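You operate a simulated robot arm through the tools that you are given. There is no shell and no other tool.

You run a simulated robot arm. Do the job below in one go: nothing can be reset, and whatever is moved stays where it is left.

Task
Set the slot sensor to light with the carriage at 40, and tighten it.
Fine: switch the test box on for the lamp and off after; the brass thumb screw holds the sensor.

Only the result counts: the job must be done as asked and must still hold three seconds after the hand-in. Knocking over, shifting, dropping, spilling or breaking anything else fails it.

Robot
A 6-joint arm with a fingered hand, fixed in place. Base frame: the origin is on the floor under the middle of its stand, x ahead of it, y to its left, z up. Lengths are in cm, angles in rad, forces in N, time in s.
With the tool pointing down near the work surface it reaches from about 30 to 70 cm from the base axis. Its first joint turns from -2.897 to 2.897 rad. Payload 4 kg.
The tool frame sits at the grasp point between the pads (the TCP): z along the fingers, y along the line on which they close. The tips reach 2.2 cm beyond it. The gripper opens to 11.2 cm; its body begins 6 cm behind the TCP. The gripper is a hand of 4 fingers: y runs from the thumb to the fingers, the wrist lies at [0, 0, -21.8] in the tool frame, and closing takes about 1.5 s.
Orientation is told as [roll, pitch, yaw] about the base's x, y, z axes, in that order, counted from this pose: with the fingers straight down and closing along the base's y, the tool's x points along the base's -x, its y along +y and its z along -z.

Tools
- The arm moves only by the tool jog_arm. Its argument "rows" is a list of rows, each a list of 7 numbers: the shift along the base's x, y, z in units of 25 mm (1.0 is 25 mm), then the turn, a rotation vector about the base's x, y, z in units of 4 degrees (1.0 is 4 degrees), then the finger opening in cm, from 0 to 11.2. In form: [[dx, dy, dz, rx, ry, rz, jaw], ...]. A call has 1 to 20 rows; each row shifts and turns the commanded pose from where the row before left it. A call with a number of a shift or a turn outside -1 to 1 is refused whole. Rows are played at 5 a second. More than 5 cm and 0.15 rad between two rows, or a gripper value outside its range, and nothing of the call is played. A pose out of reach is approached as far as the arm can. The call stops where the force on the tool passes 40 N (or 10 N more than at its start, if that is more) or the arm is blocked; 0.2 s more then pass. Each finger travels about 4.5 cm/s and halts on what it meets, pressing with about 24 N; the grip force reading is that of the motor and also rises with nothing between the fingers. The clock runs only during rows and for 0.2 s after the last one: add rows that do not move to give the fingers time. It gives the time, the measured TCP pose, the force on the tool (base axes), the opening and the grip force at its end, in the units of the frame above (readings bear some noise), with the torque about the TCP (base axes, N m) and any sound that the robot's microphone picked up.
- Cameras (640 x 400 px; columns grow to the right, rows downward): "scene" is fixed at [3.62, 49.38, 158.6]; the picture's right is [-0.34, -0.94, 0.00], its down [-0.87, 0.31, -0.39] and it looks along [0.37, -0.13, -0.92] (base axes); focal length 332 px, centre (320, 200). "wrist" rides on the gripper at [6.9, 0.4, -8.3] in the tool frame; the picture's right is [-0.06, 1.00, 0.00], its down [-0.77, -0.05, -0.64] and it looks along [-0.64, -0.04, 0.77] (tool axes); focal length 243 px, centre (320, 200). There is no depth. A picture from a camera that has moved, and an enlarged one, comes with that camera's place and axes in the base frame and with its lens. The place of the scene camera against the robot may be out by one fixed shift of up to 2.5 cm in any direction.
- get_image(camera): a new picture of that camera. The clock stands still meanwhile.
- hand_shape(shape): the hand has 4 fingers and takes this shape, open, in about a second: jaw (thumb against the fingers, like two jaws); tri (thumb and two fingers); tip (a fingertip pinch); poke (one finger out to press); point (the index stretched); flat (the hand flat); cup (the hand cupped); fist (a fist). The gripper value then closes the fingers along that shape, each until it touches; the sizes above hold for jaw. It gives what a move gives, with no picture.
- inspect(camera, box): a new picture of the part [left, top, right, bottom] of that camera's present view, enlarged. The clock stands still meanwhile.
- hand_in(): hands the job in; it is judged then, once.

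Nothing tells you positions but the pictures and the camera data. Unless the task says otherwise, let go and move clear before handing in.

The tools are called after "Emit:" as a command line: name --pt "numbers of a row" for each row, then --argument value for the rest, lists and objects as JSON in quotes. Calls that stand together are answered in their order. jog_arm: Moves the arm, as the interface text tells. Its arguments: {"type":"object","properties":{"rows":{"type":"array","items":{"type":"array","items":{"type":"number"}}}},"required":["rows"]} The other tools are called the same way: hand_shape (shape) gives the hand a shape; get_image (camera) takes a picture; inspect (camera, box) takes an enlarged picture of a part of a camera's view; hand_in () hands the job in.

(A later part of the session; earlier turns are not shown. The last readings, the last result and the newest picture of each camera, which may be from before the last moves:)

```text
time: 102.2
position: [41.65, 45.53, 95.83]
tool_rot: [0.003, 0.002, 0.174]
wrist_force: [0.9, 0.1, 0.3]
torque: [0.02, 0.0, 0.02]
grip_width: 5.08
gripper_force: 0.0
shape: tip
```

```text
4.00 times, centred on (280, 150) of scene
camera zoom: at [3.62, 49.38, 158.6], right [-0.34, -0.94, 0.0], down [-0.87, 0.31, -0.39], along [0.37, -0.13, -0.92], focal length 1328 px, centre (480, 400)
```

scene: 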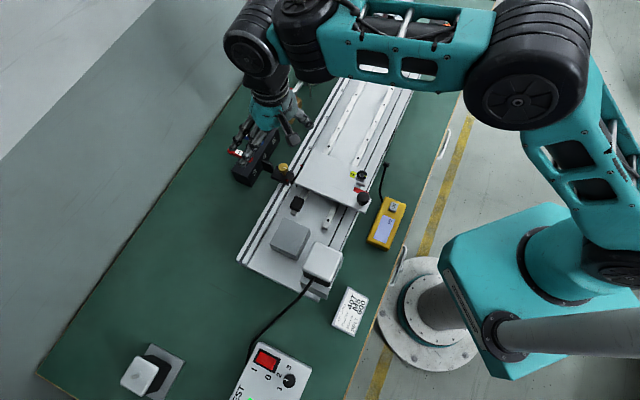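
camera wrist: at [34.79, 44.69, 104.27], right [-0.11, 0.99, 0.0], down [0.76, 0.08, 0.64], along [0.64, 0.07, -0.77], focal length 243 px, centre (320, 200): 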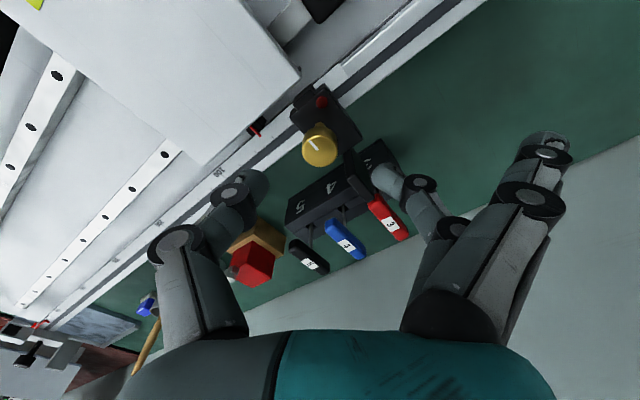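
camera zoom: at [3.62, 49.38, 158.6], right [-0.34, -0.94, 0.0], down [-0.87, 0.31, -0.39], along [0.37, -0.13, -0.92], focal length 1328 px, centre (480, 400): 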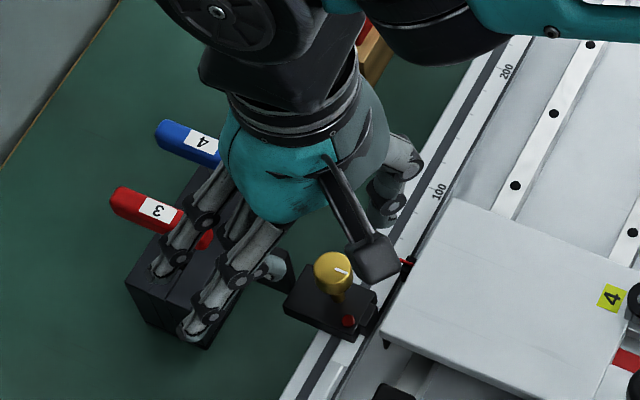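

The head is within 0.1 cm of the tool axis and the fin is clear of the pinching finger. Descending to grip height with a 5 cm opening.

Emit:
jog_arm --pt "-0.03 0 -0.5 0 0 0 5" --pt "0 0 -0.5 0 0 0 5" --pt "0 0 -0.45 0 0 0 5" --pt "0 0 0 0 0 0 5"

Emit:
inspect --camera "wrist" --box '[240, 120, 400, 240]'

Emit:
inspect --camera "scene" --box '[220, 100, 340, 200]'

```text
time: 103.2
position: [41.42, 45.62, 92.3]
tool_rot: [0.003, 0.001, 0.174]
wrist_force: [-1.4, 0.0, 0.8]
torque: [0.05, 0.02, 0.0]
grip_width: 5.09
gripper_force: 0.1
shape: tip
```

```text
3.33 times, centred on (320, 180) of wrist
camera zoom: at [34.65, 44.72, 100.7], right [-0.11, 0.99, 0.0], down [0.76, 0.08, 0.64], along [0.64, 0.07, -0.77], focal length 809 px, centre (320, 267)
```

zoom: 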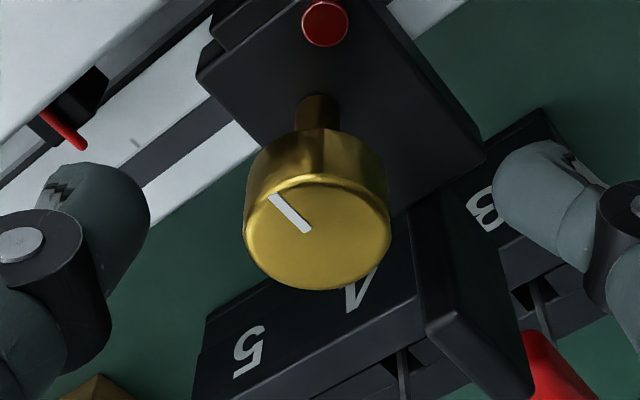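

```text
4.00 times, centred on (280, 150) of scene
camera zoom: at [3.62, 49.38, 158.6], right [-0.34, -0.94, 0.0], down [-0.87, 0.31, -0.39], along [0.37, -0.13, -0.92], focal length 1328 px, centre (480, 400)
```

zoom: 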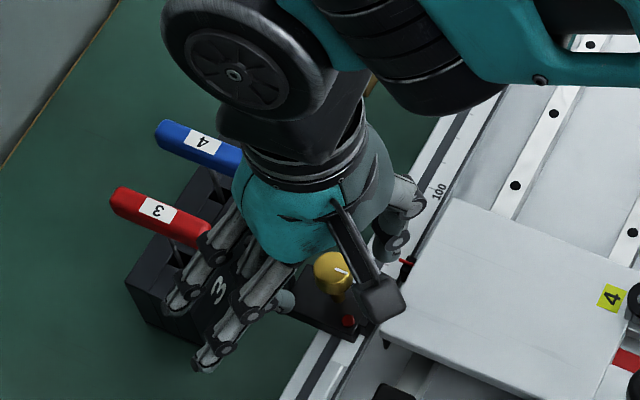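

Alignment is good, so I'll close the pinch on the brass head.

Emit:
jog_arm --pt "0 0 0 0 0 0 4" --pt "0 0 0 0 0 0 3" --pt "0 0 0 0 0 0 2.4" --pt "0 0 0 0 0 0 1.8" --pt "0 0 0 0 0 0 1.2" --pt "0 0 0 0 0 0 0.6" --pt "0 0 0 0 0 0 0.6" --pt "0 0 0 0 0 0 0.6"

Emit:
inspect --camera "wrist" --box '[240, 120, 400, 240]'

```text
time: 105.0
position: [41.55, 45.61, 92.22]
tool_rot: [0.001, 0.004, 0.175]
wrist_force: [-1.7, -2.1, -1.0]
torque: [0.02, 0.01, 0.03]
grip_width: 1.53
gripper_force: 24.1
shape: tip
```

```text
3.33 times, centred on (320, 180) of wrist
camera zoom: at [34.65, 44.7, 100.7], right [-0.11, 0.99, 0.0], down [0.76, 0.09, 0.64], along [0.64, 0.07, -0.77], focal length 809 px, centre (320, 267)
```

zoom: 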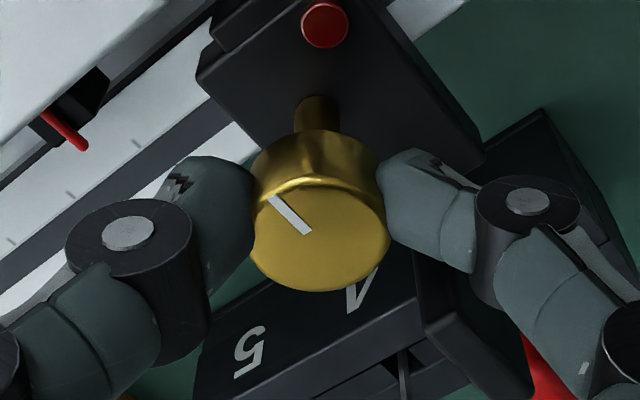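

The pinch is solid on the head (24 N) and the lamp is visible in this view. Turning 20° counter-clockwise to loosen, watching torque and whether the mark follows.

Emit:
jog_arm --pt "0 0 0 0 0 1 0.6" --pt "0 0 0 0 0 1 0.6" --pt "0 0 0 0 0 1 0.6" --pt "0 0 0 0 0 1 0.6" --pt "0 0 0 0 0 1 0.6"

Emit:
inspect --camera "wrist" --box '[240, 120, 400, 240]'

Emit:
inspect --camera "scene" --box '[220, 100, 340, 200]'

```text
time: 106.2
position: [41.41, 45.51, 92.33]
tool_rot: [0.0, 0.006, 0.525]
wrist_force: [-7.9, -8.4, -1.8]
torque: [-0.08, 0.13, -0.03]
grip_width: 1.52
gripper_force: 24.0
shape: tip
```

```text
3.33 times, centred on (320, 180) of wrist
camera zoom: at [35.34, 42.42, 100.71], right [-0.45, 0.9, 0.0], down [0.69, 0.34, 0.64], along [0.57, 0.28, -0.77], focal length 809 px, centre (320, 267)
```

zoom: 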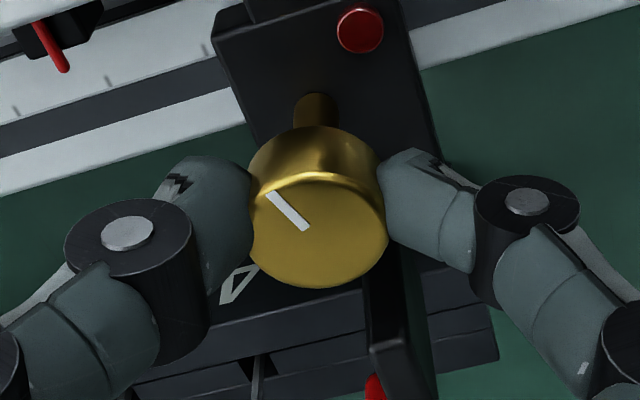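

```text
4.00 times, centred on (280, 150) of scene
camera zoom: at [3.62, 49.38, 158.6], right [-0.34, -0.94, 0.0], down [-0.87, 0.31, -0.39], along [0.37, -0.13, -0.92], focal length 1328 px, centre (480, 400)
```

zoom: 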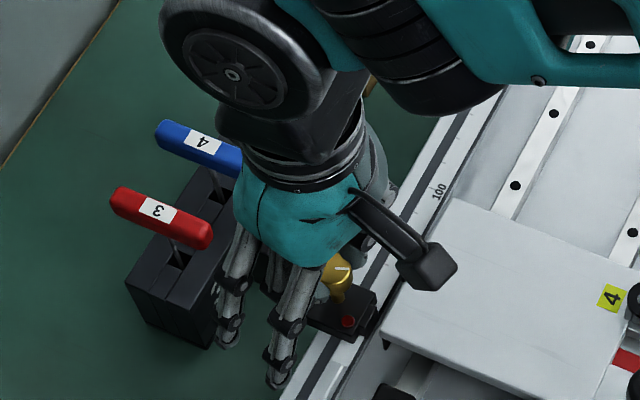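

The head turns with the hand. There is a small side load from axis offset, which I'll relieve while continuing counter-clockwise.

Emit:
jog_arm --pt "-0.03 -0.03 0 0 0 1 0.6" --pt "0 0 0 0 0 1 0.6" --pt "0 0 0 0 0 1 0.6" --pt "0 0 0 0 0 1 0.6" --pt "0 0 0 0 0 1 0.6" --pt "0 0 0 0 0 1 0.6" --pt "0 0 0 0 0 1 0.6" --pt "0 0 0 0 0 1 0.6" --pt "0 0 0 0 0 1 0.6" --pt "0 0 0 0 0 1 0.6"

Emit:
inspect --camera "wrist" --box '[220, 100, 420, 240]'

Emit:
inspect --camera "scene" --box '[240, 120, 340, 200]'

```text
time: 108.4
position: [41.45, 45.43, 92.39]
tool_rot: [-0.001, 0.001, 1.225]
wrist_force: [-0.4, -1.8, -1.6]
torque: [-0.02, 0.02, -0.01]
grip_width: 1.52
gripper_force: 23.9
shape: tip
```

```text
2.86 times, centred on (320, 170) of wrist
camera zoom: at [38.71, 39.06, 100.69], right [-0.92, 0.4, 0.0], down [0.31, 0.7, 0.64], along [0.26, 0.59, -0.77], focal length 693 px, centre (320, 286)
```

zoom: 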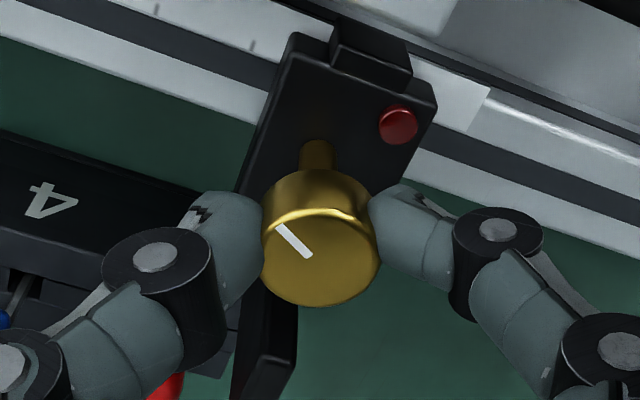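

```text
5.00 times, centred on (290, 160) of scene
camera zoom: at [3.62, 49.38, 158.6], right [-0.34, -0.94, 0.0], down [-0.87, 0.31, -0.39], along [0.37, -0.13, -0.92], focal length 1660 px, centre (470, 400)
```

zoom: 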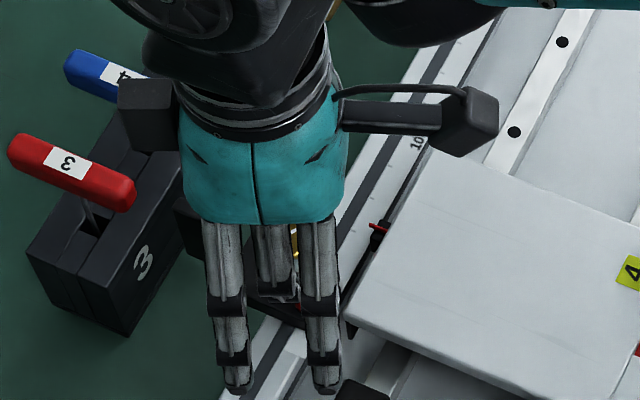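

Turned 60° with almost no resisting torque. I'll test whether the sensor already slides, with a small 3 mm move along the rail.

Emit:
jog_arm --pt "0.029 -0.028 0 0 0 0 0.6" --pt "0.029 -0.028 0 0 0 0 0.6" --pt "0.029 -0.028 0 0 0 0 0.6" --pt "0 0 0 0 0 0 0.6"

Emit:
inspect --camera "wrist" --box '[220, 100, 420, 240]'

```text
time: 109.4
position: [41.67, 45.23, 92.27]
tool_rot: [-0.001, 0.003, 1.221]
wrist_force: [-3.0, -1.9, -1.3]
torque: [-0.05, 0.08, 0.01]
grip_width: 1.52
gripper_force: 24.0
shape: tip
```

```text
2.86 times, centred on (320, 170) of wrist
camera zoom: at [38.97, 38.82, 100.69], right [-0.92, 0.4, 0.0], down [0.31, 0.7, 0.64], along [0.26, 0.59, -0.77], focal length 693 px, centre (320, 286)
```

zoom: 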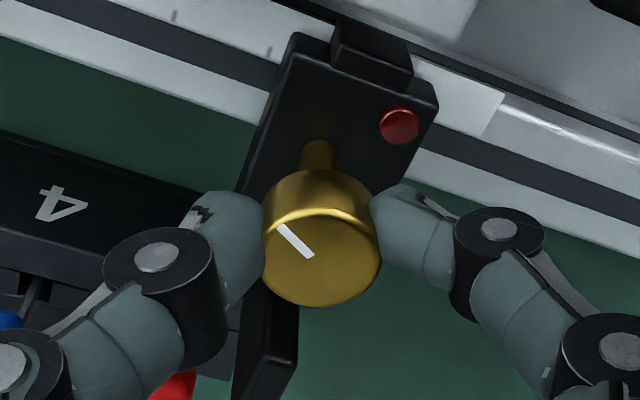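

The sensor slides freely with the hand (about 3 N). I'll bring it 2 cm further along the rail and look at how it meets the carriage flag and pointer.

Emit:
jog_arm --pt "0.0716 -0.0699 0 0 0 0 0.6" --pt "0.0716 -0.0699 0 0 0 0 0.6" --pt "0.0716 -0.0699 0 0 0 0 0.6" --pt "0.0716 -0.0699 0 0 0 0 0.6" --pt "0.0716 -0.0699 0 0 0 0 0.6" --pt "0.0716 -0.0699 0 0 0 0 0.6" --pt "0.0716 -0.0699 0 0 0 0 0.6" --pt "0.0716 -0.0699 0 0 0 0 0.6"

Emit:
inspect --camera "wrist" --box '[220, 60, 420, 200]'

Emit:
inspect --camera "scene" --box '[250, 130, 330, 190]'

```text
time: 111.2
position: [43.12, 43.86, 92.2]
tool_rot: [0.002, 0.002, 1.221]
wrist_force: [-3.6, -1.9, -2.8]
torque: [0.0, 0.07, 0.03]
grip_width: 1.52
gripper_force: 23.6
shape: tip
```

```text
2.86 times, centred on (320, 130) of wrist
camera zoom: at [40.39, 37.4, 100.7], right [-0.92, 0.4, 0.0], down [0.31, 0.7, 0.64], along [0.26, 0.59, -0.77], focal length 693 px, centre (320, 400)
```

zoom: 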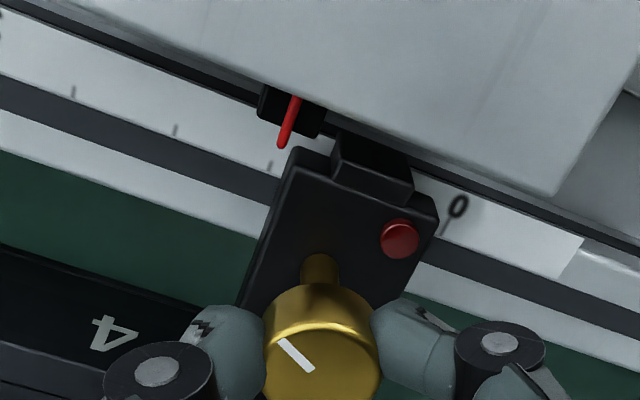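

```text
6.67 times, centred on (290, 160) of scene
camera zoom: at [3.62, 49.38, 158.6], right [-0.34, -0.94, 0.0], down [-0.87, 0.31, -0.39], along [0.37, -0.13, -0.92], focal length 2213 px, centre (520, 467)
```

zoom: 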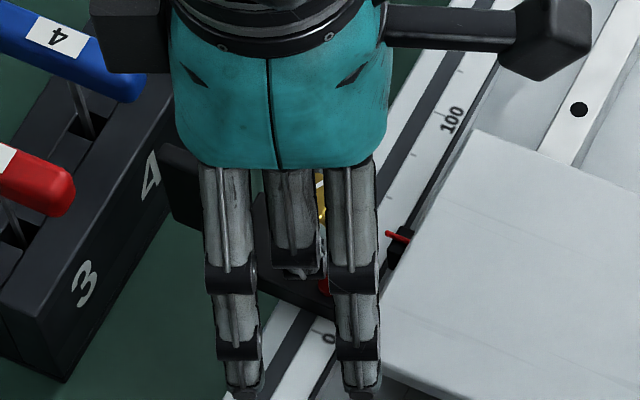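

Emit:
inspect --camera "wrist" --box '[290, 80, 360, 140]'

Emit:
inspect --camera "scene" --box '[286, 155, 318, 185]'

```text
6.67 times, centred on (325, 110) of wrist
camera zoom: at [40.39, 37.4, 100.7], right [-0.92, 0.4, 0.0], down [0.31, 0.7, 0.64], along [0.26, 0.59, -0.77], focal length 1618 px, centre (287, 800)
```

zoom: 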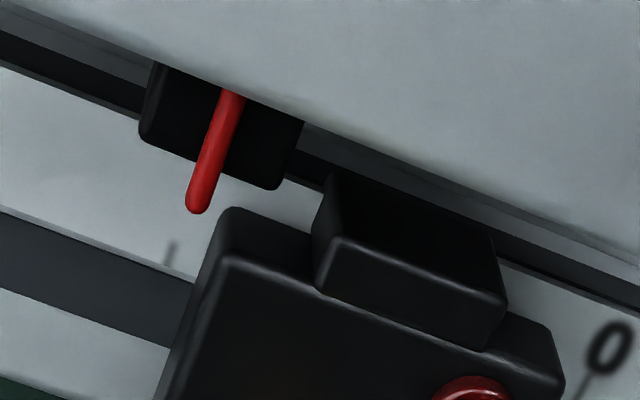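

```text
13.33 times, centred on (302, 170) of scene
camera zoom: at [3.62, 49.38, 158.6], right [-0.34, -0.94, 0.0], down [-0.87, 0.31, -0.39], along [0.37, -0.13, -0.92], focal length 4426 px, centre (560, 600)
```

zoom: 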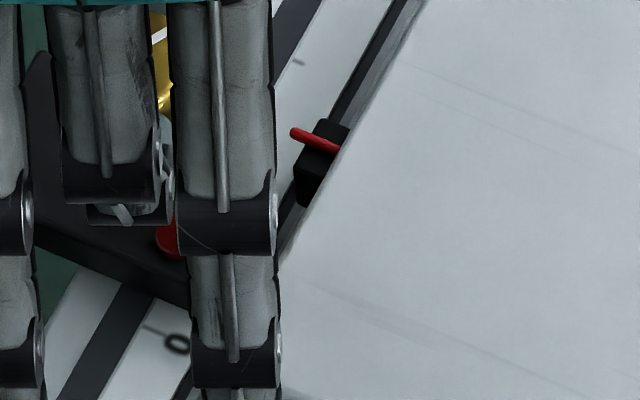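

I can see the sensor's nose about to meet the carriage's flag. I'll go on in small steps, watching the force and checking that the flag isn't pushed.

Emit:
jog_arm --pt "0.0286 -0.028 0 0 0 0 0.6" --pt "0.0286 -0.028 0 0 0 0 0.6" --pt "0.0286 -0.028 0 0 0 0 0.6" --pt "0.0286 -0.028 0 0 0 0 0.6" --pt "0 0 0 0 0 0 0.6"

Emit:
inspect --camera "wrist" --box '[280, 70, 370, 150]'

Emit:
inspect --camera "scene" --box '[286, 155, 318, 185]'

```text
time: 112.4
position: [43.44, 43.55, 92.35]
tool_rot: [-0.001, 0.001, 1.22]
wrist_force: [-3.4, -3.4, 0.4]
torque: [-0.05, 0.1, -0.02]
grip_width: 1.53
gripper_force: 24.1
shape: tip
```

```text
5.00 times, centred on (325, 110) of wrist
camera zoom: at [40.67, 37.14, 100.68], right [-0.92, 0.4, 0.0], down [0.31, 0.7, 0.64], along [0.26, 0.59, -0.77], focal length 1213 px, centre (295, 650)
```

zoom: 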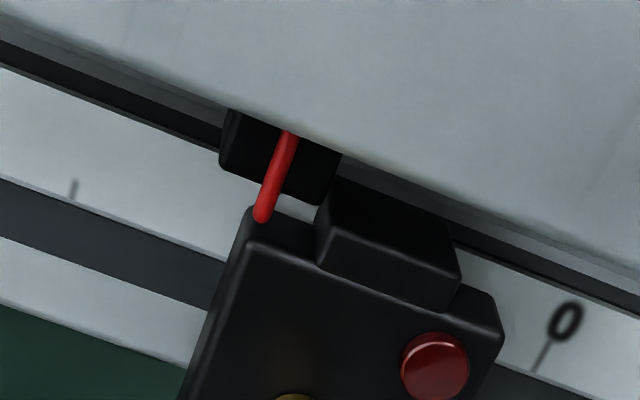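

```text
13.33 times, centred on (302, 170) of scene
camera zoom: at [3.62, 49.38, 158.6], right [-0.34, -0.94, 0.0], down [-0.87, 0.31, -0.39], along [0.37, -0.13, -0.92], focal length 4426 px, centre (560, 600)
```

zoom: 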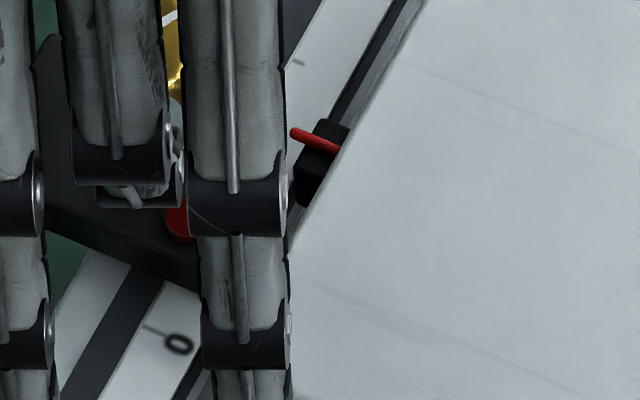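

Emit:
jog_arm --pt "0.0286 -0.028 0 0 0 0 0.6" --pt "0.0286 -0.028 0 0 0 0 0.6" --pt "0.0286 -0.028 0 0 0 0 0.6" --pt "0 0 0 0 0 0 0.6"

Emit:
inspect --camera "wrist" --box '[280, 70, 370, 150]'

Emit:
inspect --camera "scene" --box '[286, 155, 318, 185]'

```text
time: 113.4
position: [43.57, 43.32, 92.4]
tool_rot: [0.001, 0.003, 1.221]
wrist_force: [-2.3, -2.1, -3.3]
torque: [-0.03, 0.03, -0.02]
grip_width: 1.5
gripper_force: 24.2
shape: tip
```

```text
5.00 times, centred on (325, 110) of wrist
camera zoom: at [40.82, 36.98, 100.71], right [-0.92, 0.4, 0.0], down [0.31, 0.7, 0.64], along [0.26, 0.59, -0.77], focal length 1213 px, centre (295, 650)
```

zoom: 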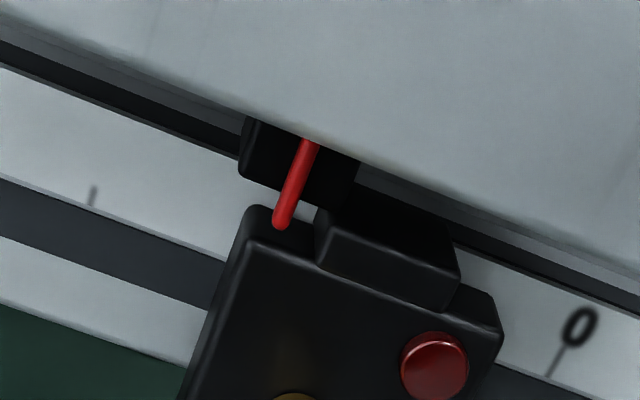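

```text
13.33 times, centred on (302, 170) of scene
camera zoom: at [3.62, 49.38, 158.6], right [-0.34, -0.94, 0.0], down [-0.87, 0.31, -0.39], along [0.37, -0.13, -0.92], focal length 4426 px, centre (560, 600)
```

zoom: 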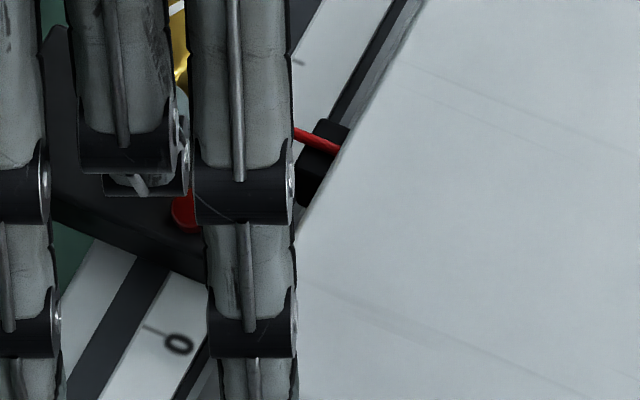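

The flag passes behind the nose without contact. Continuing in 2 mm steps and watching the pointer against the nose.

Emit:
jog_arm --pt "0.0286 -0.028 0 0 0 0 0.6" --pt "0.0286 -0.028 0 0 0 0 0.6" --pt "0.0286 -0.028 0 0 0 0 0.6" --pt "0 0 0 0 0 0 0.6"

Emit:
inspect --camera "wrist" --box '[280, 70, 370, 150]'

Emit:
inspect --camera "scene" --box '[286, 155, 318, 185]'

```text
time: 114.4
position: [43.94, 43.06, 92.42]
tool_rot: [0.002, 0.003, 1.223]
wrist_force: [-5.3, -4.4, -6.3]
torque: [-0.05, 0.12, -0.01]
grip_width: 1.44
gripper_force: 23.8
shape: tip
```

```text
5.00 times, centred on (325, 110) of wrist
camera zoom: at [41.09, 36.77, 100.74], right [-0.92, 0.4, 0.0], down [0.31, 0.7, 0.64], along [0.26, 0.59, -0.77], focal length 1213 px, centre (295, 650)
```

zoom: 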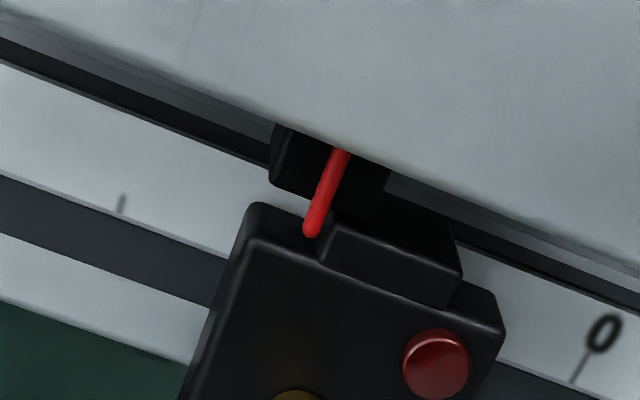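

```text
13.33 times, centred on (302, 170) of scene
camera zoom: at [3.62, 49.38, 158.6], right [-0.34, -0.94, 0.0], down [-0.87, 0.31, -0.39], along [0.37, -0.13, -0.92], focal length 4426 px, centre (560, 600)
```

zoom: 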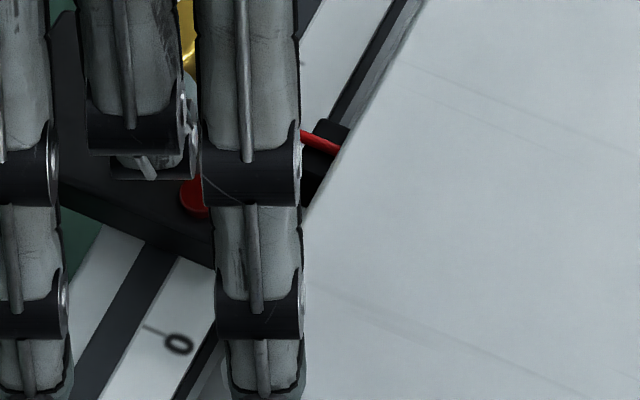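

Emit:
jog_arm --pt "0.0286 -0.028 0 0 0 0 0.6" --pt "0.0286 -0.028 0 0 0 0 0.6" --pt "0 0 0 0 0 0 0.6"

Emit:
inspect --camera "wrist" --box '[280, 70, 370, 150]'

Emit:
inspect --camera "scene" --box '[286, 155, 318, 185]'

```text
time: 115.2
position: [44.01, 43.05, 92.24]
tool_rot: [0.002, 0.003, 1.22]
wrist_force: [-2.4, -2.3, -5.3]
torque: [-0.03, 0.13, 0.02]
grip_width: 1.45
gripper_force: 23.8
shape: tip
```

```text
5.00 times, centred on (325, 110) of wrist
camera zoom: at [41.2, 36.62, 100.75], right [-0.92, 0.4, 0.0], down [0.31, 0.7, 0.64], along [0.26, 0.59, -0.77], focal length 1213 px, centre (295, 650)
```

zoom: 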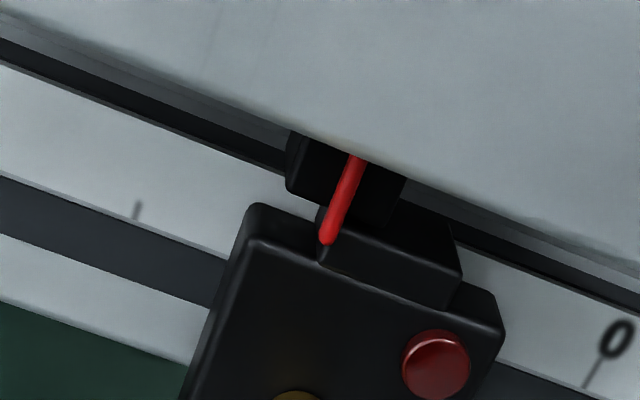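

```text
13.33 times, centred on (302, 170) of scene
camera zoom: at [3.62, 49.38, 158.6], right [-0.34, -0.94, 0.0], down [-0.87, 0.31, -0.39], along [0.37, -0.13, -0.92], focal length 4426 px, centre (560, 600)
```

zoom: 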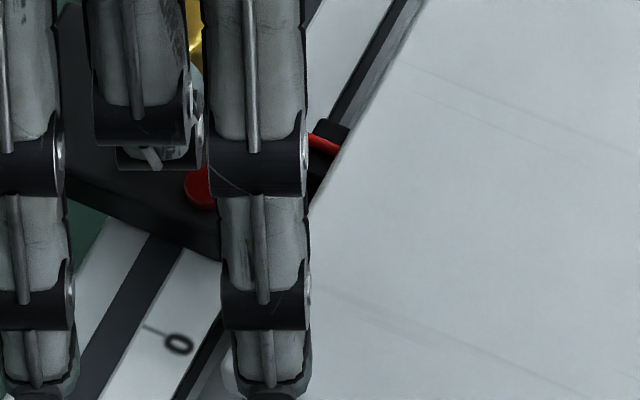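

Emit:
jog_arm --pt "0.0286 -0.028 0 0 0 0 0.6" --pt "0.0286 -0.028 0 0 0 0 0.6" --pt "0.0286 -0.028 0 0 0 0 0.6" --pt "0 0 0 0 0 0 0.6"

Emit:
inspect --camera "wrist" --box '[280, 70, 370, 150]'

Emit:
inspect --camera "scene" --box '[286, 155, 318, 185]'

```text
time: 116.2
position: [44.2, 42.88, 92.41]
tool_rot: [0.001, 0.0, 1.221]
wrist_force: [-5.1, -3.6, -2.6]
torque: [-0.04, 0.06, 0.06]
grip_width: 1.48
gripper_force: 24.0
shape: tip
```

```text
5.00 times, centred on (325, 110) of wrist
camera zoom: at [41.46, 36.37, 100.71], right [-0.92, 0.4, 0.0], down [0.31, 0.7, 0.64], along [0.26, 0.59, -0.77], focal length 1213 px, centre (295, 650)
```

zoom: 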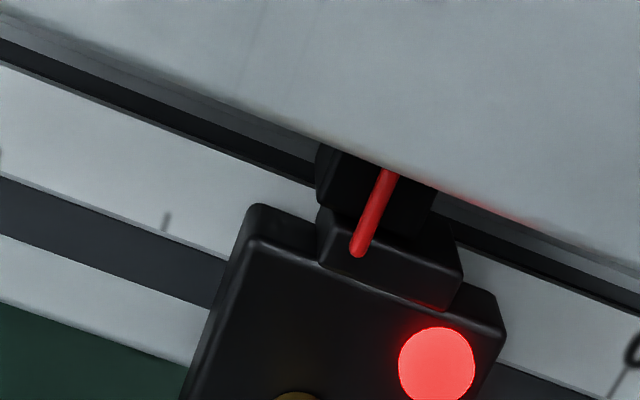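

```text
13.33 times, centred on (302, 170) of scene
camera zoom: at [3.62, 49.38, 158.6], right [-0.34, -0.94, 0.0], down [-0.87, 0.31, -0.39], along [0.37, -0.13, -0.92], focal length 4426 px, centre (560, 600)
```

zoom: 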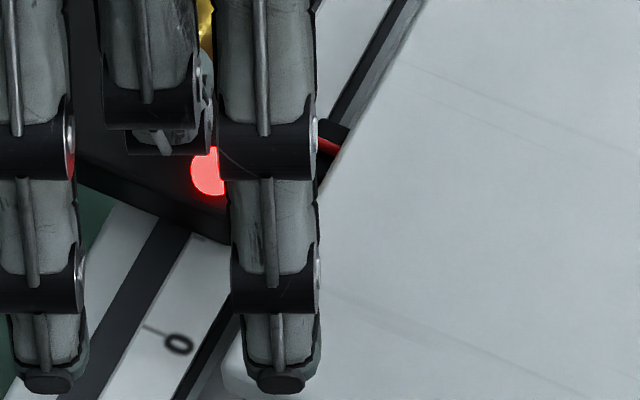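

The lamp has lit. By the ticks, the sensor's centre is at about 38 and the pointer at about 40.3. I'll move 2.2 mm more so the sensor is centred on the flag rather than on the edge of its range.

Emit:
jog_arm --pt "0.0315 -0.0308 0 0 0 0 0.6" --pt "0.0315 -0.0308 0 0 0 0 0.6" --pt "0 0 0 0 0 0 0.6"

Emit:
inspect --camera "wrist" --box '[280, 70, 370, 150]'

Emit:
inspect --camera "scene" --box '[270, 140, 330, 190]'

```text
time: 117.0
position: [44.4, 42.63, 92.33]
tool_rot: [0.0, 0.002, 1.221]
wrist_force: [-2.3, -3.5, -2.4]
torque: [-0.02, 0.09, 0.01]
grip_width: 1.44
gripper_force: 24.1
shape: tip
```

```text
5.00 times, centred on (325, 110) of wrist
camera zoom: at [41.61, 36.21, 100.71], right [-0.92, 0.4, 0.0], down [0.31, 0.7, 0.64], along [0.26, 0.59, -0.77], focal length 1213 px, centre (295, 650)
```

zoom: 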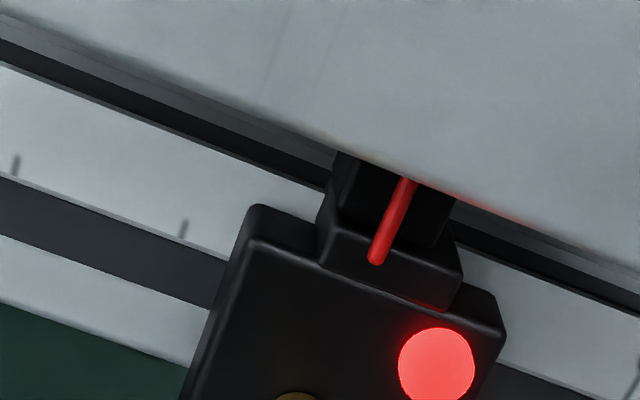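

```text
8.00 times, centred on (300, 165) of scene
camera zoom: at [3.62, 49.38, 158.6], right [-0.34, -0.94, 0.0], down [-0.87, 0.31, -0.39], along [0.37, -0.13, -0.92], focal length 2656 px, centre (480, 480)
```

zoom: 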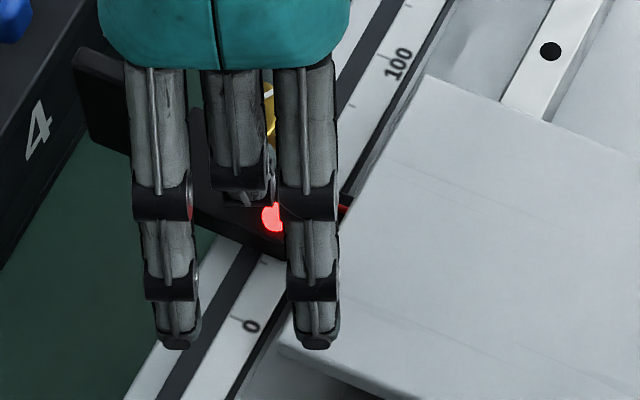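

The pointer is now centred on the sensor's nose and the lamp is lit. Tightening clockwise, with the first 40° in small steps.

Emit:
jog_arm --pt "0 0 0 0 0 -1 0.6" --pt "0 0 0 0 0 -1 0.6" --pt "0 0 0 0 0 -1 0.6" --pt "0 0 0 0 0 -1 0.6" --pt "0 0 0 0 0 -1 0.6" --pt "0 0 0 0 0 -1 0.6" --pt "0 0 0 0 0 -1 0.6" --pt "0 0 0 0 0 -1 0.6" --pt "0 0 0 0 0 -1 0.6" --pt "0 0 0 0 0 -1 0.6"

Emit:
inspect --camera "wrist" --box '[240, 70, 400, 230]'

```text
time: 119.2
position: [44.32, 42.62, 92.3]
tool_rot: [-0.001, 0.003, 0.522]
wrist_force: [-4.9, -5.7, -0.6]
torque: [-0.06, 0.08, 0.03]
grip_width: 1.5
gripper_force: 24.5
shape: tip
```

```text
2.50 times, centred on (320, 150) of wrist
camera zoom: at [38.15, 39.52, 100.7], right [-0.44, 0.9, 0.0], down [0.69, 0.34, 0.64], along [0.57, 0.28, -0.77], focal length 606 px, centre (320, 325)
```

zoom: 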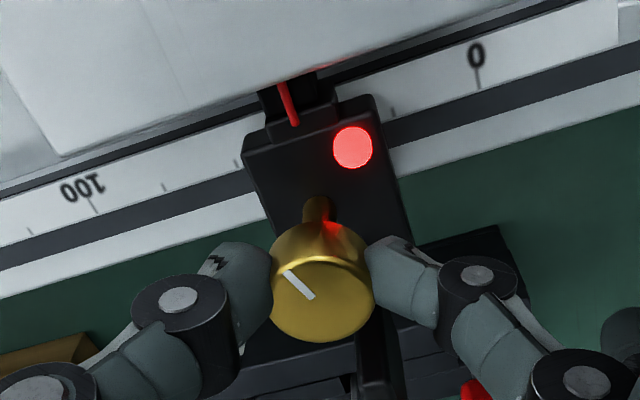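

Still lit, with the sensor sitting midway between the 20 and 60 ticks. Continuing clockwise to the original angle and beyond, watching torque.

Emit:
jog_arm --pt "0 0 0 0 0 -1 0.6" --pt "0 0 0 0 0 -1 0.6" --pt "0 0 0 0 0 -1 0.6" --pt "0 0 0 0 0 -1 0.6" --pt "0 0 0 0 0 -1 0.6"

Emit:
inspect --camera "wrist" --box '[240, 70, 400, 230]'

```text
time: 120.4
position: [44.36, 42.71, 92.39]
tool_rot: [0.002, 0.002, 0.174]
wrist_force: [-3.3, -2.8, -3.0]
torque: [0.0, 0.04, -0.01]
grip_width: 1.46
gripper_force: 24.3
shape: tip
```

```text
2.50 times, centred on (320, 150) of wrist
camera zoom: at [37.43, 41.89, 100.72], right [-0.11, 0.99, 0.0], down [0.76, 0.08, 0.64], along [0.64, 0.07, -0.77], focal length 606 px, centre (320, 325)
```

zoom: 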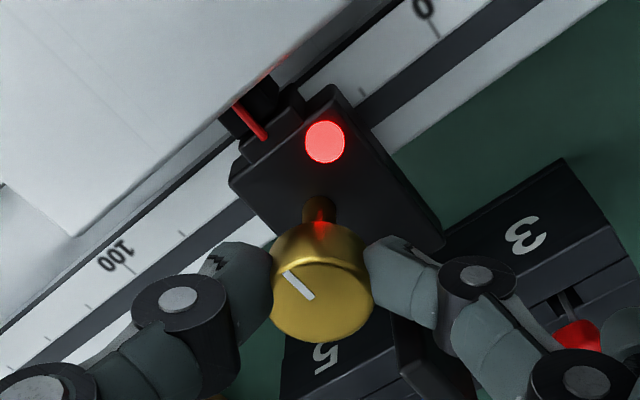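

Back at the starting angle with no torque, so the screw wasn't tight to begin with. Another 20° clockwise, with the finger still clear of the fin.

Emit:
jog_arm --pt "0 0 0 0 0 -1 0.6" --pt "0 0 0 0 0 -1 0.6" --pt "0 0 0 0 0 -1 0.6" --pt "0 0 0 0 0 -1 0.6" --pt "0 0 0 0 0 -1 0.6"

Emit:
inspect --camera "wrist" --box '[240, 70, 400, 230]'

```text
time: 121.6
position: [44.37, 42.62, 92.29]
tool_rot: [0.001, -0.001, -0.176]
wrist_force: [-2.3, -0.8, 1.5]
torque: [0.01, 0.03, 0.27]
grip_width: 1.45
gripper_force: 23.8
shape: tip
```

```text
2.50 times, centred on (320, 150) of wrist
camera zoom: at [37.61, 44.22, 100.69], right [0.24, 0.97, 0.0], down [0.75, -0.18, 0.64], along [0.62, -0.15, -0.77], focal length 606 px, centre (320, 325)
```

zoom: 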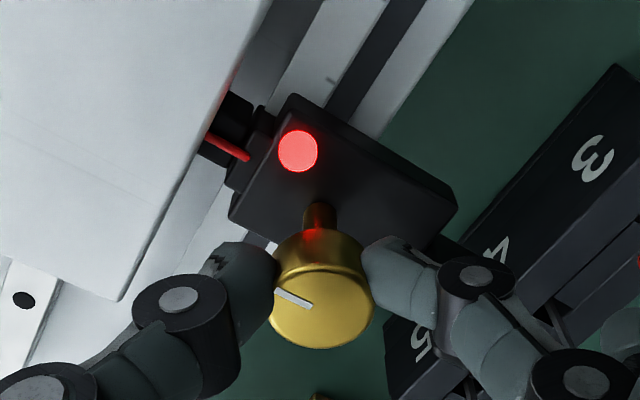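

Torque rose to 0.27 N·m and the head stopped turning (the mark slipped in my grip), so it is seating. I'll release, turn the hand back and take a fresh grip to tighten firmly once more.

Emit:
jog_arm --pt "0 0 0 0 0 0 2" --pt "0 0 0 0 0 0 3.5" --pt "0 0 0 0 0 0 5" --pt "0 0 0 0 0 0 5" --pt "0 0 0 0 0 0 5"

Emit:
inspect --camera "wrist" --box '[240, 70, 400, 230]'

Emit:
inspect --camera "scene" --box '[270, 130, 330, 180]'

```text
time: 122.8
position: [44.35, 42.56, 92.19]
tool_rot: [0.002, 0.002, -0.176]
wrist_force: [-0.1, 0.3, -0.8]
torque: [0.02, -0.01, 0.02]
grip_width: 4.93
gripper_force: 0.0
shape: tip
```

```text
2.50 times, centred on (320, 150) of wrist
camera zoom: at [37.6, 44.22, 100.66], right [0.24, 0.97, 0.0], down [0.75, -0.18, 0.64], along [0.62, -0.15, -0.77], focal length 606 px, centre (320, 325)
```

zoom: 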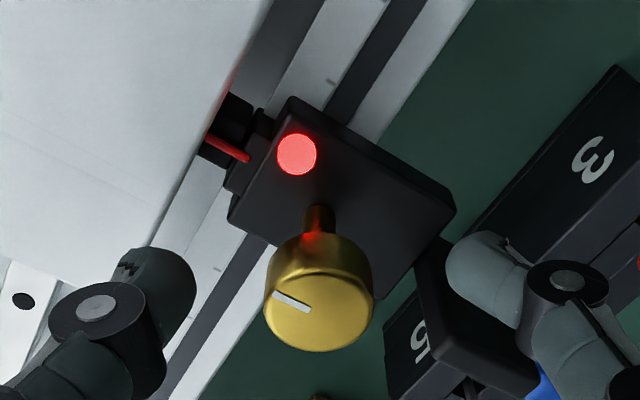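

```text
8.00 times, centred on (300, 155) of scene
camera zoom: at [3.62, 49.38, 158.6], right [-0.34, -0.94, 0.0], down [-0.87, 0.31, -0.39], along [0.37, -0.13, -0.92], focal length 2656 px, centre (480, 560)
```

zoom: 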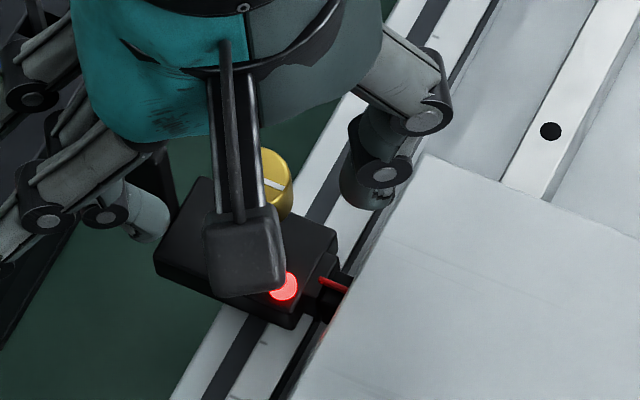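

Released with the lamp still lit and the sensor in place. Rotating the hand back 48°, regripping, then twisting clockwise again.

Emit:
jog_arm --pt "0 0 0 0 0 1 5" --pt "0 0 0 0 0 1 5" --pt "0 0 0 0 0 1 5" --pt "0 0 0 0 0 1 5" --pt "0 0 0 0 0 1 5" --pt "0 0 0 0 0 1 5" --pt "0 0 0 0 0 1 5" --pt "0 0 0 0 0 1 5" --pt "0 0 0 0 0 1 5" --pt "0 0 0 0 0 1 5" --pt "0 0 0 0 0 1 5" --pt "0 0 0 0 0 1 5"

Emit:
jog_arm --pt "0 0 0 0 0 0 4" --pt "0 0 0 0 0 0 3" --pt "0 0 0 0 0 0 2.4" --pt "0 0 0 0 0 0 1.8" --pt "0 0 0 0 0 0 1.2" --pt "0 0 0 0 0 0 0.4" --pt "0 0 0 0 0 0 0" --pt "0 0 0 0 0 0 0"

Emit:
inspect --camera "wrist" --box '[240, 70, 400, 230]'

```text
time: 125.4
position: [44.31, 42.75, 92.31]
tool_rot: [0.001, 0.001, 0.665]
wrist_force: [-0.5, 0.0, 0.6]
torque: [0.0, 0.0, -0.02]
grip_width: 4.89
gripper_force: 0.0
shape: tip
```

```text
time: 127.2
position: [44.24, 42.66, 92.36]
tool_rot: [0.002, 0.004, 0.663]
wrist_force: [-3.9, -2.6, -1.3]
torque: [-0.04, 0.03, 0.04]
grip_width: 1.47
gripper_force: 24.1
shape: tip
```

```text
2.50 times, centred on (320, 150) of wrist
camera zoom: at [38.63, 38.7, 100.75], right [-0.56, 0.83, 0.0], down [0.63, 0.43, 0.64], along [0.53, 0.36, -0.77], focal length 606 px, centre (320, 325)
```

zoom: 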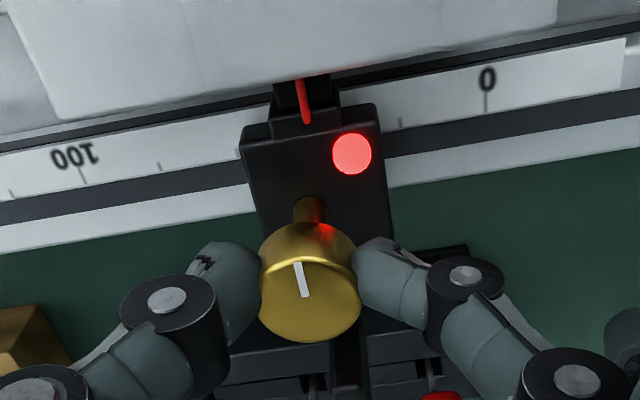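

Emit:
jog_arm --pt "0 0 0 0 0 -0.8 0" --pt "0 0 0 0 0 -0.8 0" --pt "0 0 0 0 0 -0.8 0"

Emit:
inspect --camera "wrist" --box '[240, 70, 400, 230]'

```text
time: 128.0
position: [44.24, 42.64, 92.33]
tool_rot: [0.001, 0.005, 0.495]
wrist_force: [-0.8, -0.4, -0.3]
torque: [-0.01, 0.07, 0.21]
grip_width: 1.45
gripper_force: 23.7
shape: tip
```

```text
2.50 times, centred on (320, 150) of wrist
camera zoom: at [38.09, 39.7, 100.72], right [-0.42, 0.91, 0.0], down [0.7, 0.32, 0.64], along [0.58, 0.27, -0.77], focal length 606 px, centre (320, 325)
```

zoom: 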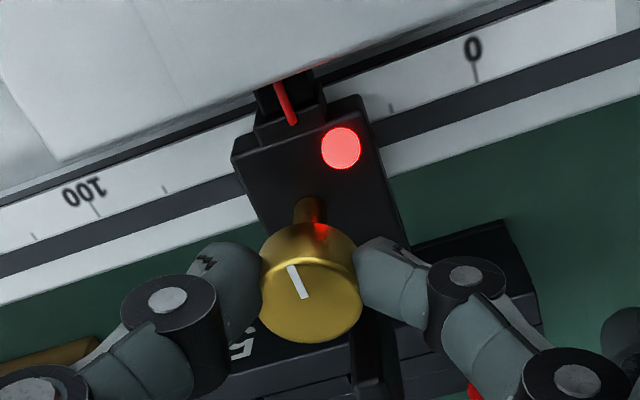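

Emit:
jog_arm --pt "0 0 0 0 0 -1 0" --pt "0 0 0 0 0 -1 0" --pt "0 0 0 0 0 -1 0" --pt "0 0 0 0 0 -1 0" --pt "0 0 0 0 0 -1 0"

Emit:
inspect --camera "wrist" --box '[240, 70, 400, 230]'

```text
time: 129.2
position: [44.24, 42.67, 92.27]
tool_rot: [0.0, 0.005, 0.147]
wrist_force: [-12.0, -7.6, 2.4]
torque: [-0.12, 0.17, 0.16]
grip_width: 1.37
gripper_force: 23.9
shape: tip
```

```text
2.50 times, centred on (320, 150) of wrist
camera zoom: at [37.38, 42.0, 100.7], right [-0.08, 1.0, 0.0], down [0.77, 0.06, 0.64], along [0.64, 0.05, -0.77], focal length 606 px, centre (320, 325)
```

zoom: 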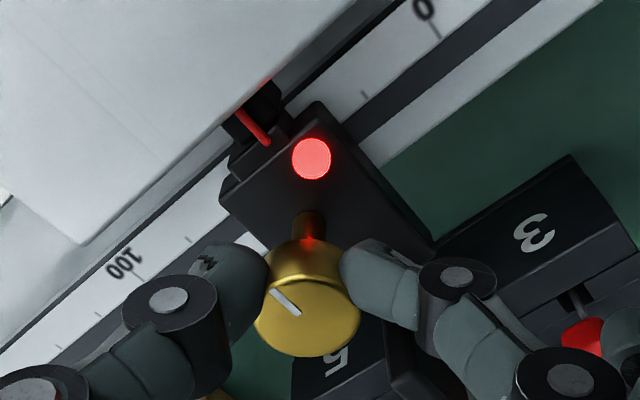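

The head is back at its original seated angle and slips at my full grip torque (0.16–0.27 N·m), so the screw is tight. I'll test the clamp with a gentle 2 mm tug along the rail before letting go.

Emit:
jog_arm --pt "-0.03 -0.02 0 0 0 0 0" --pt "-0.0286 0.028 0 0 0 0 0" --pt "-0.0286 0.028 0 0 0 0 0" --pt "0 0 0 0 0 0 0"

Emit:
inspect --camera "wrist" --box '[240, 70, 400, 230]'

```text
time: 130.2
position: [44.1, 42.79, 92.33]
tool_rot: [0.002, 0.001, 0.146]
wrist_force: [-5.8, -8.3, 0.1]
torque: [-0.17, 0.06, 0.11]
grip_width: 1.33
gripper_force: 24.0
shape: tip
```

```text
2.50 times, centred on (320, 150) of wrist
camera zoom: at [37.2, 42.13, 100.69], right [-0.08, 1.0, 0.0], down [0.77, 0.06, 0.64], along [0.64, 0.05, -0.77], focal length 606 px, centre (320, 325)
```

zoom: 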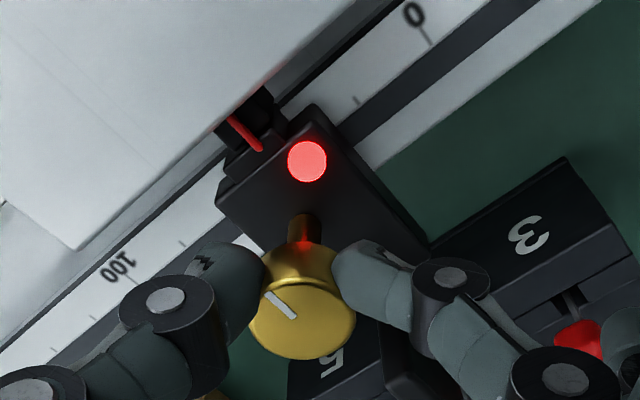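

Emit:
jog_arm --pt "-0.0286 0.028 0 0 0 0 0" --pt "-0.0286 0.028 0 0 0 0 0" --pt "0 0 0 0 0 0 0"

Emit:
inspect --camera "wrist" --box '[240, 70, 400, 230]'

Emit:
inspect --camera "scene" --box '[270, 130, 330, 180]'

```text
time: 131.0
position: [43.88, 42.91, 92.25]
tool_rot: [0.001, 0.002, 0.149]
wrist_force: [-6.8, -8.5, 0.9]
torque: [-0.16, 0.08, 0.11]
grip_width: 1.37
gripper_force: 24.0
shape: tip
```

```text
2.50 times, centred on (320, 150) of wrist
camera zoom: at [37.06, 42.27, 100.68], right [-0.08, 1.0, 0.0], down [0.77, 0.06, 0.64], along [0.64, 0.05, -0.77], focal length 606 px, centre (320, 325)
```

zoom: 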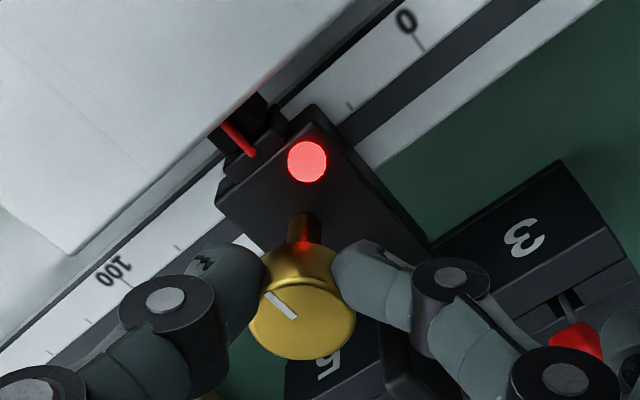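

```text
8.00 times, centred on (300, 155) of scene
camera zoom: at [3.62, 49.38, 158.6], right [-0.34, -0.94, 0.0], down [-0.87, 0.31, -0.39], along [0.37, -0.13, -0.92], focal length 2656 px, centre (480, 560)
```

zoom: 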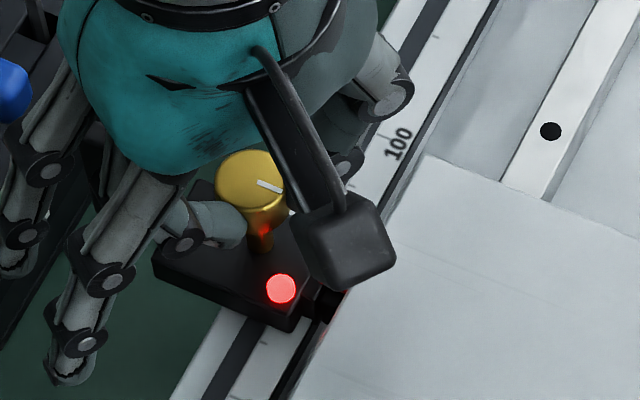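

That tug showed the sensor still slides, so 0.27 N·m of pinch torque isn't enough to clamp it. I need a stronger grip, so I'll let go, rise and look at the three-finger "tri" shape.

Emit:
jog_arm --pt "0 0 0 0 0 0 2" --pt "0 0 0 0 0 0 3.5" --pt "0 0 0 0 0 0 5" --pt "0 0 0 0 0 0 5" --pt "0 0 0.8 0 0 0 5" --pt "0 0 0.8 0 0 0 5" --pt "0 0 0.8 0 0 0 5" --pt "0 0 0.8 0 0 0 5"

Emit:
inspect --camera "wrist" --box '[250, 60, 390, 200]'

Emit:
hand_shape --shape "tri"

Emit:
get_image --camera "wrist"

```text
time: 132.8
position: [43.93, 42.94, 100.31]
tool_rot: [0.002, 0.003, 0.146]
wrist_force: [0.0, -0.2, -0.4]
torque: [-0.02, 0.0, -0.02]
grip_width: 4.91
gripper_force: 0.1
shape: tip
```

```text
2.86 times, centred on (320, 130) of wrist
camera zoom: at [37.05, 42.22, 108.76], right [-0.08, 1.0, 0.0], down [0.77, 0.06, 0.64], along [0.64, 0.05, -0.77], focal length 693 px, centre (320, 400)
```

zoom: 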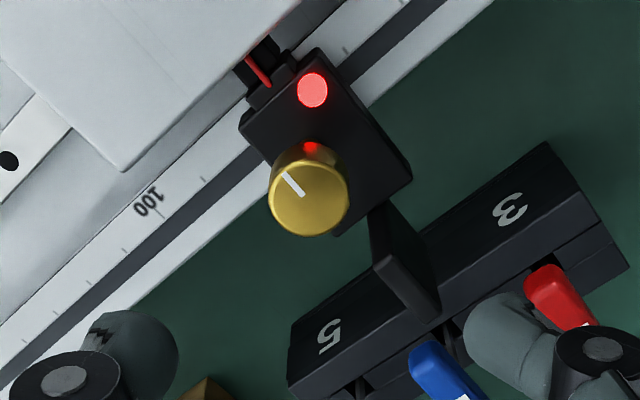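

```text
time: 133.7
position: [43.96, 42.83, 100.39]
tool_rot: [0.001, 0.002, 0.147]
wrist_force: [0.3, -0.3, -0.8]
torque: [-0.02, 0.03, 0.02]
grip_width: 11.18
gripper_force: 0.0
shape: tri
```

```text
taken
camera wrist: at [37.04, 42.22, 108.72], right [-0.08, 1.0, 0.0], down [0.77, 0.06, 0.64], along [0.64, 0.05, -0.77], focal length 243 px, centre (320, 200)
```

wrist: 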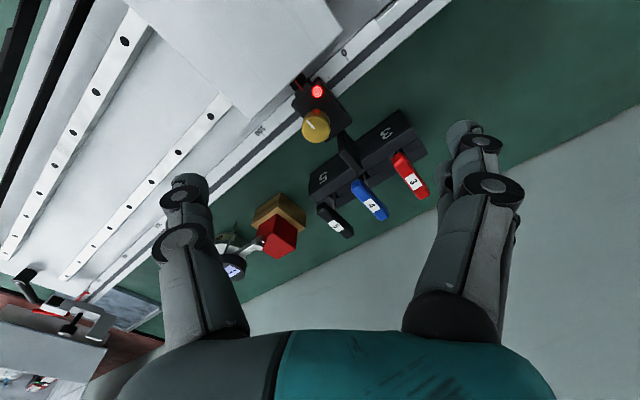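

Emit:
jog_arm --pt "0 0 0 0 0 0 8" --pt "0 0 0 0 0 0 6" --pt "0 0 0 0 0 0 4" --pt "0 0 0 0 0 0 2.2" --pt "0 0 0 0 0 0 2.2" --pt "0 0 0 0 0 0 2.2"

Emit:
get_image --camera "wrist"

Emit:
inspect --camera "scene" --box '[230, 70, 350, 180]'

```text
time: 135.1
position: [43.88, 42.86, 100.31]
tool_rot: [0.002, 0.001, 0.147]
wrist_force: [-0.1, -0.6, 0.0]
torque: [0.03, -0.01, 0.01]
grip_width: 2.25
gripper_force: 0.0
shape: tri
```

```text
taken
camera wrist: at [37.05, 42.22, 108.74], right [-0.08, 1.0, 0.0], down [0.77, 0.06, 0.64], along [0.64, 0.05, -0.77], focal length 243 px, centre (320, 200)
```

wrist: 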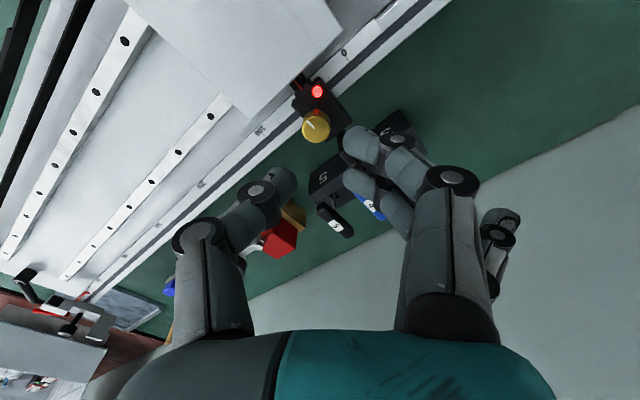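

```text
3.64 times, centred on (290, 125) of scene
camera zoom: at [3.62, 49.38, 158.6], right [-0.34, -0.94, 0.0], down [-0.87, 0.31, -0.39], along [0.37, -0.13, -0.92], focal length 1207 px, centre (429, 473)
```

zoom: 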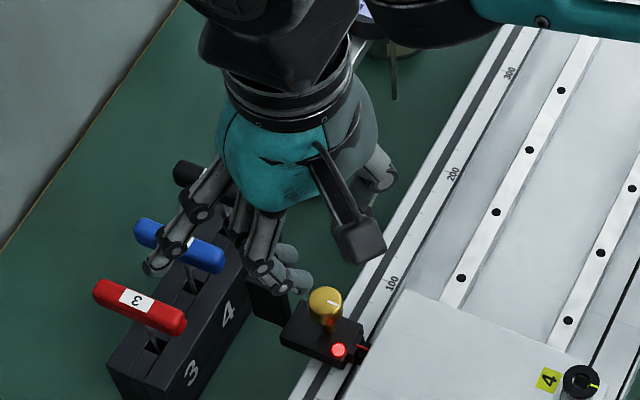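

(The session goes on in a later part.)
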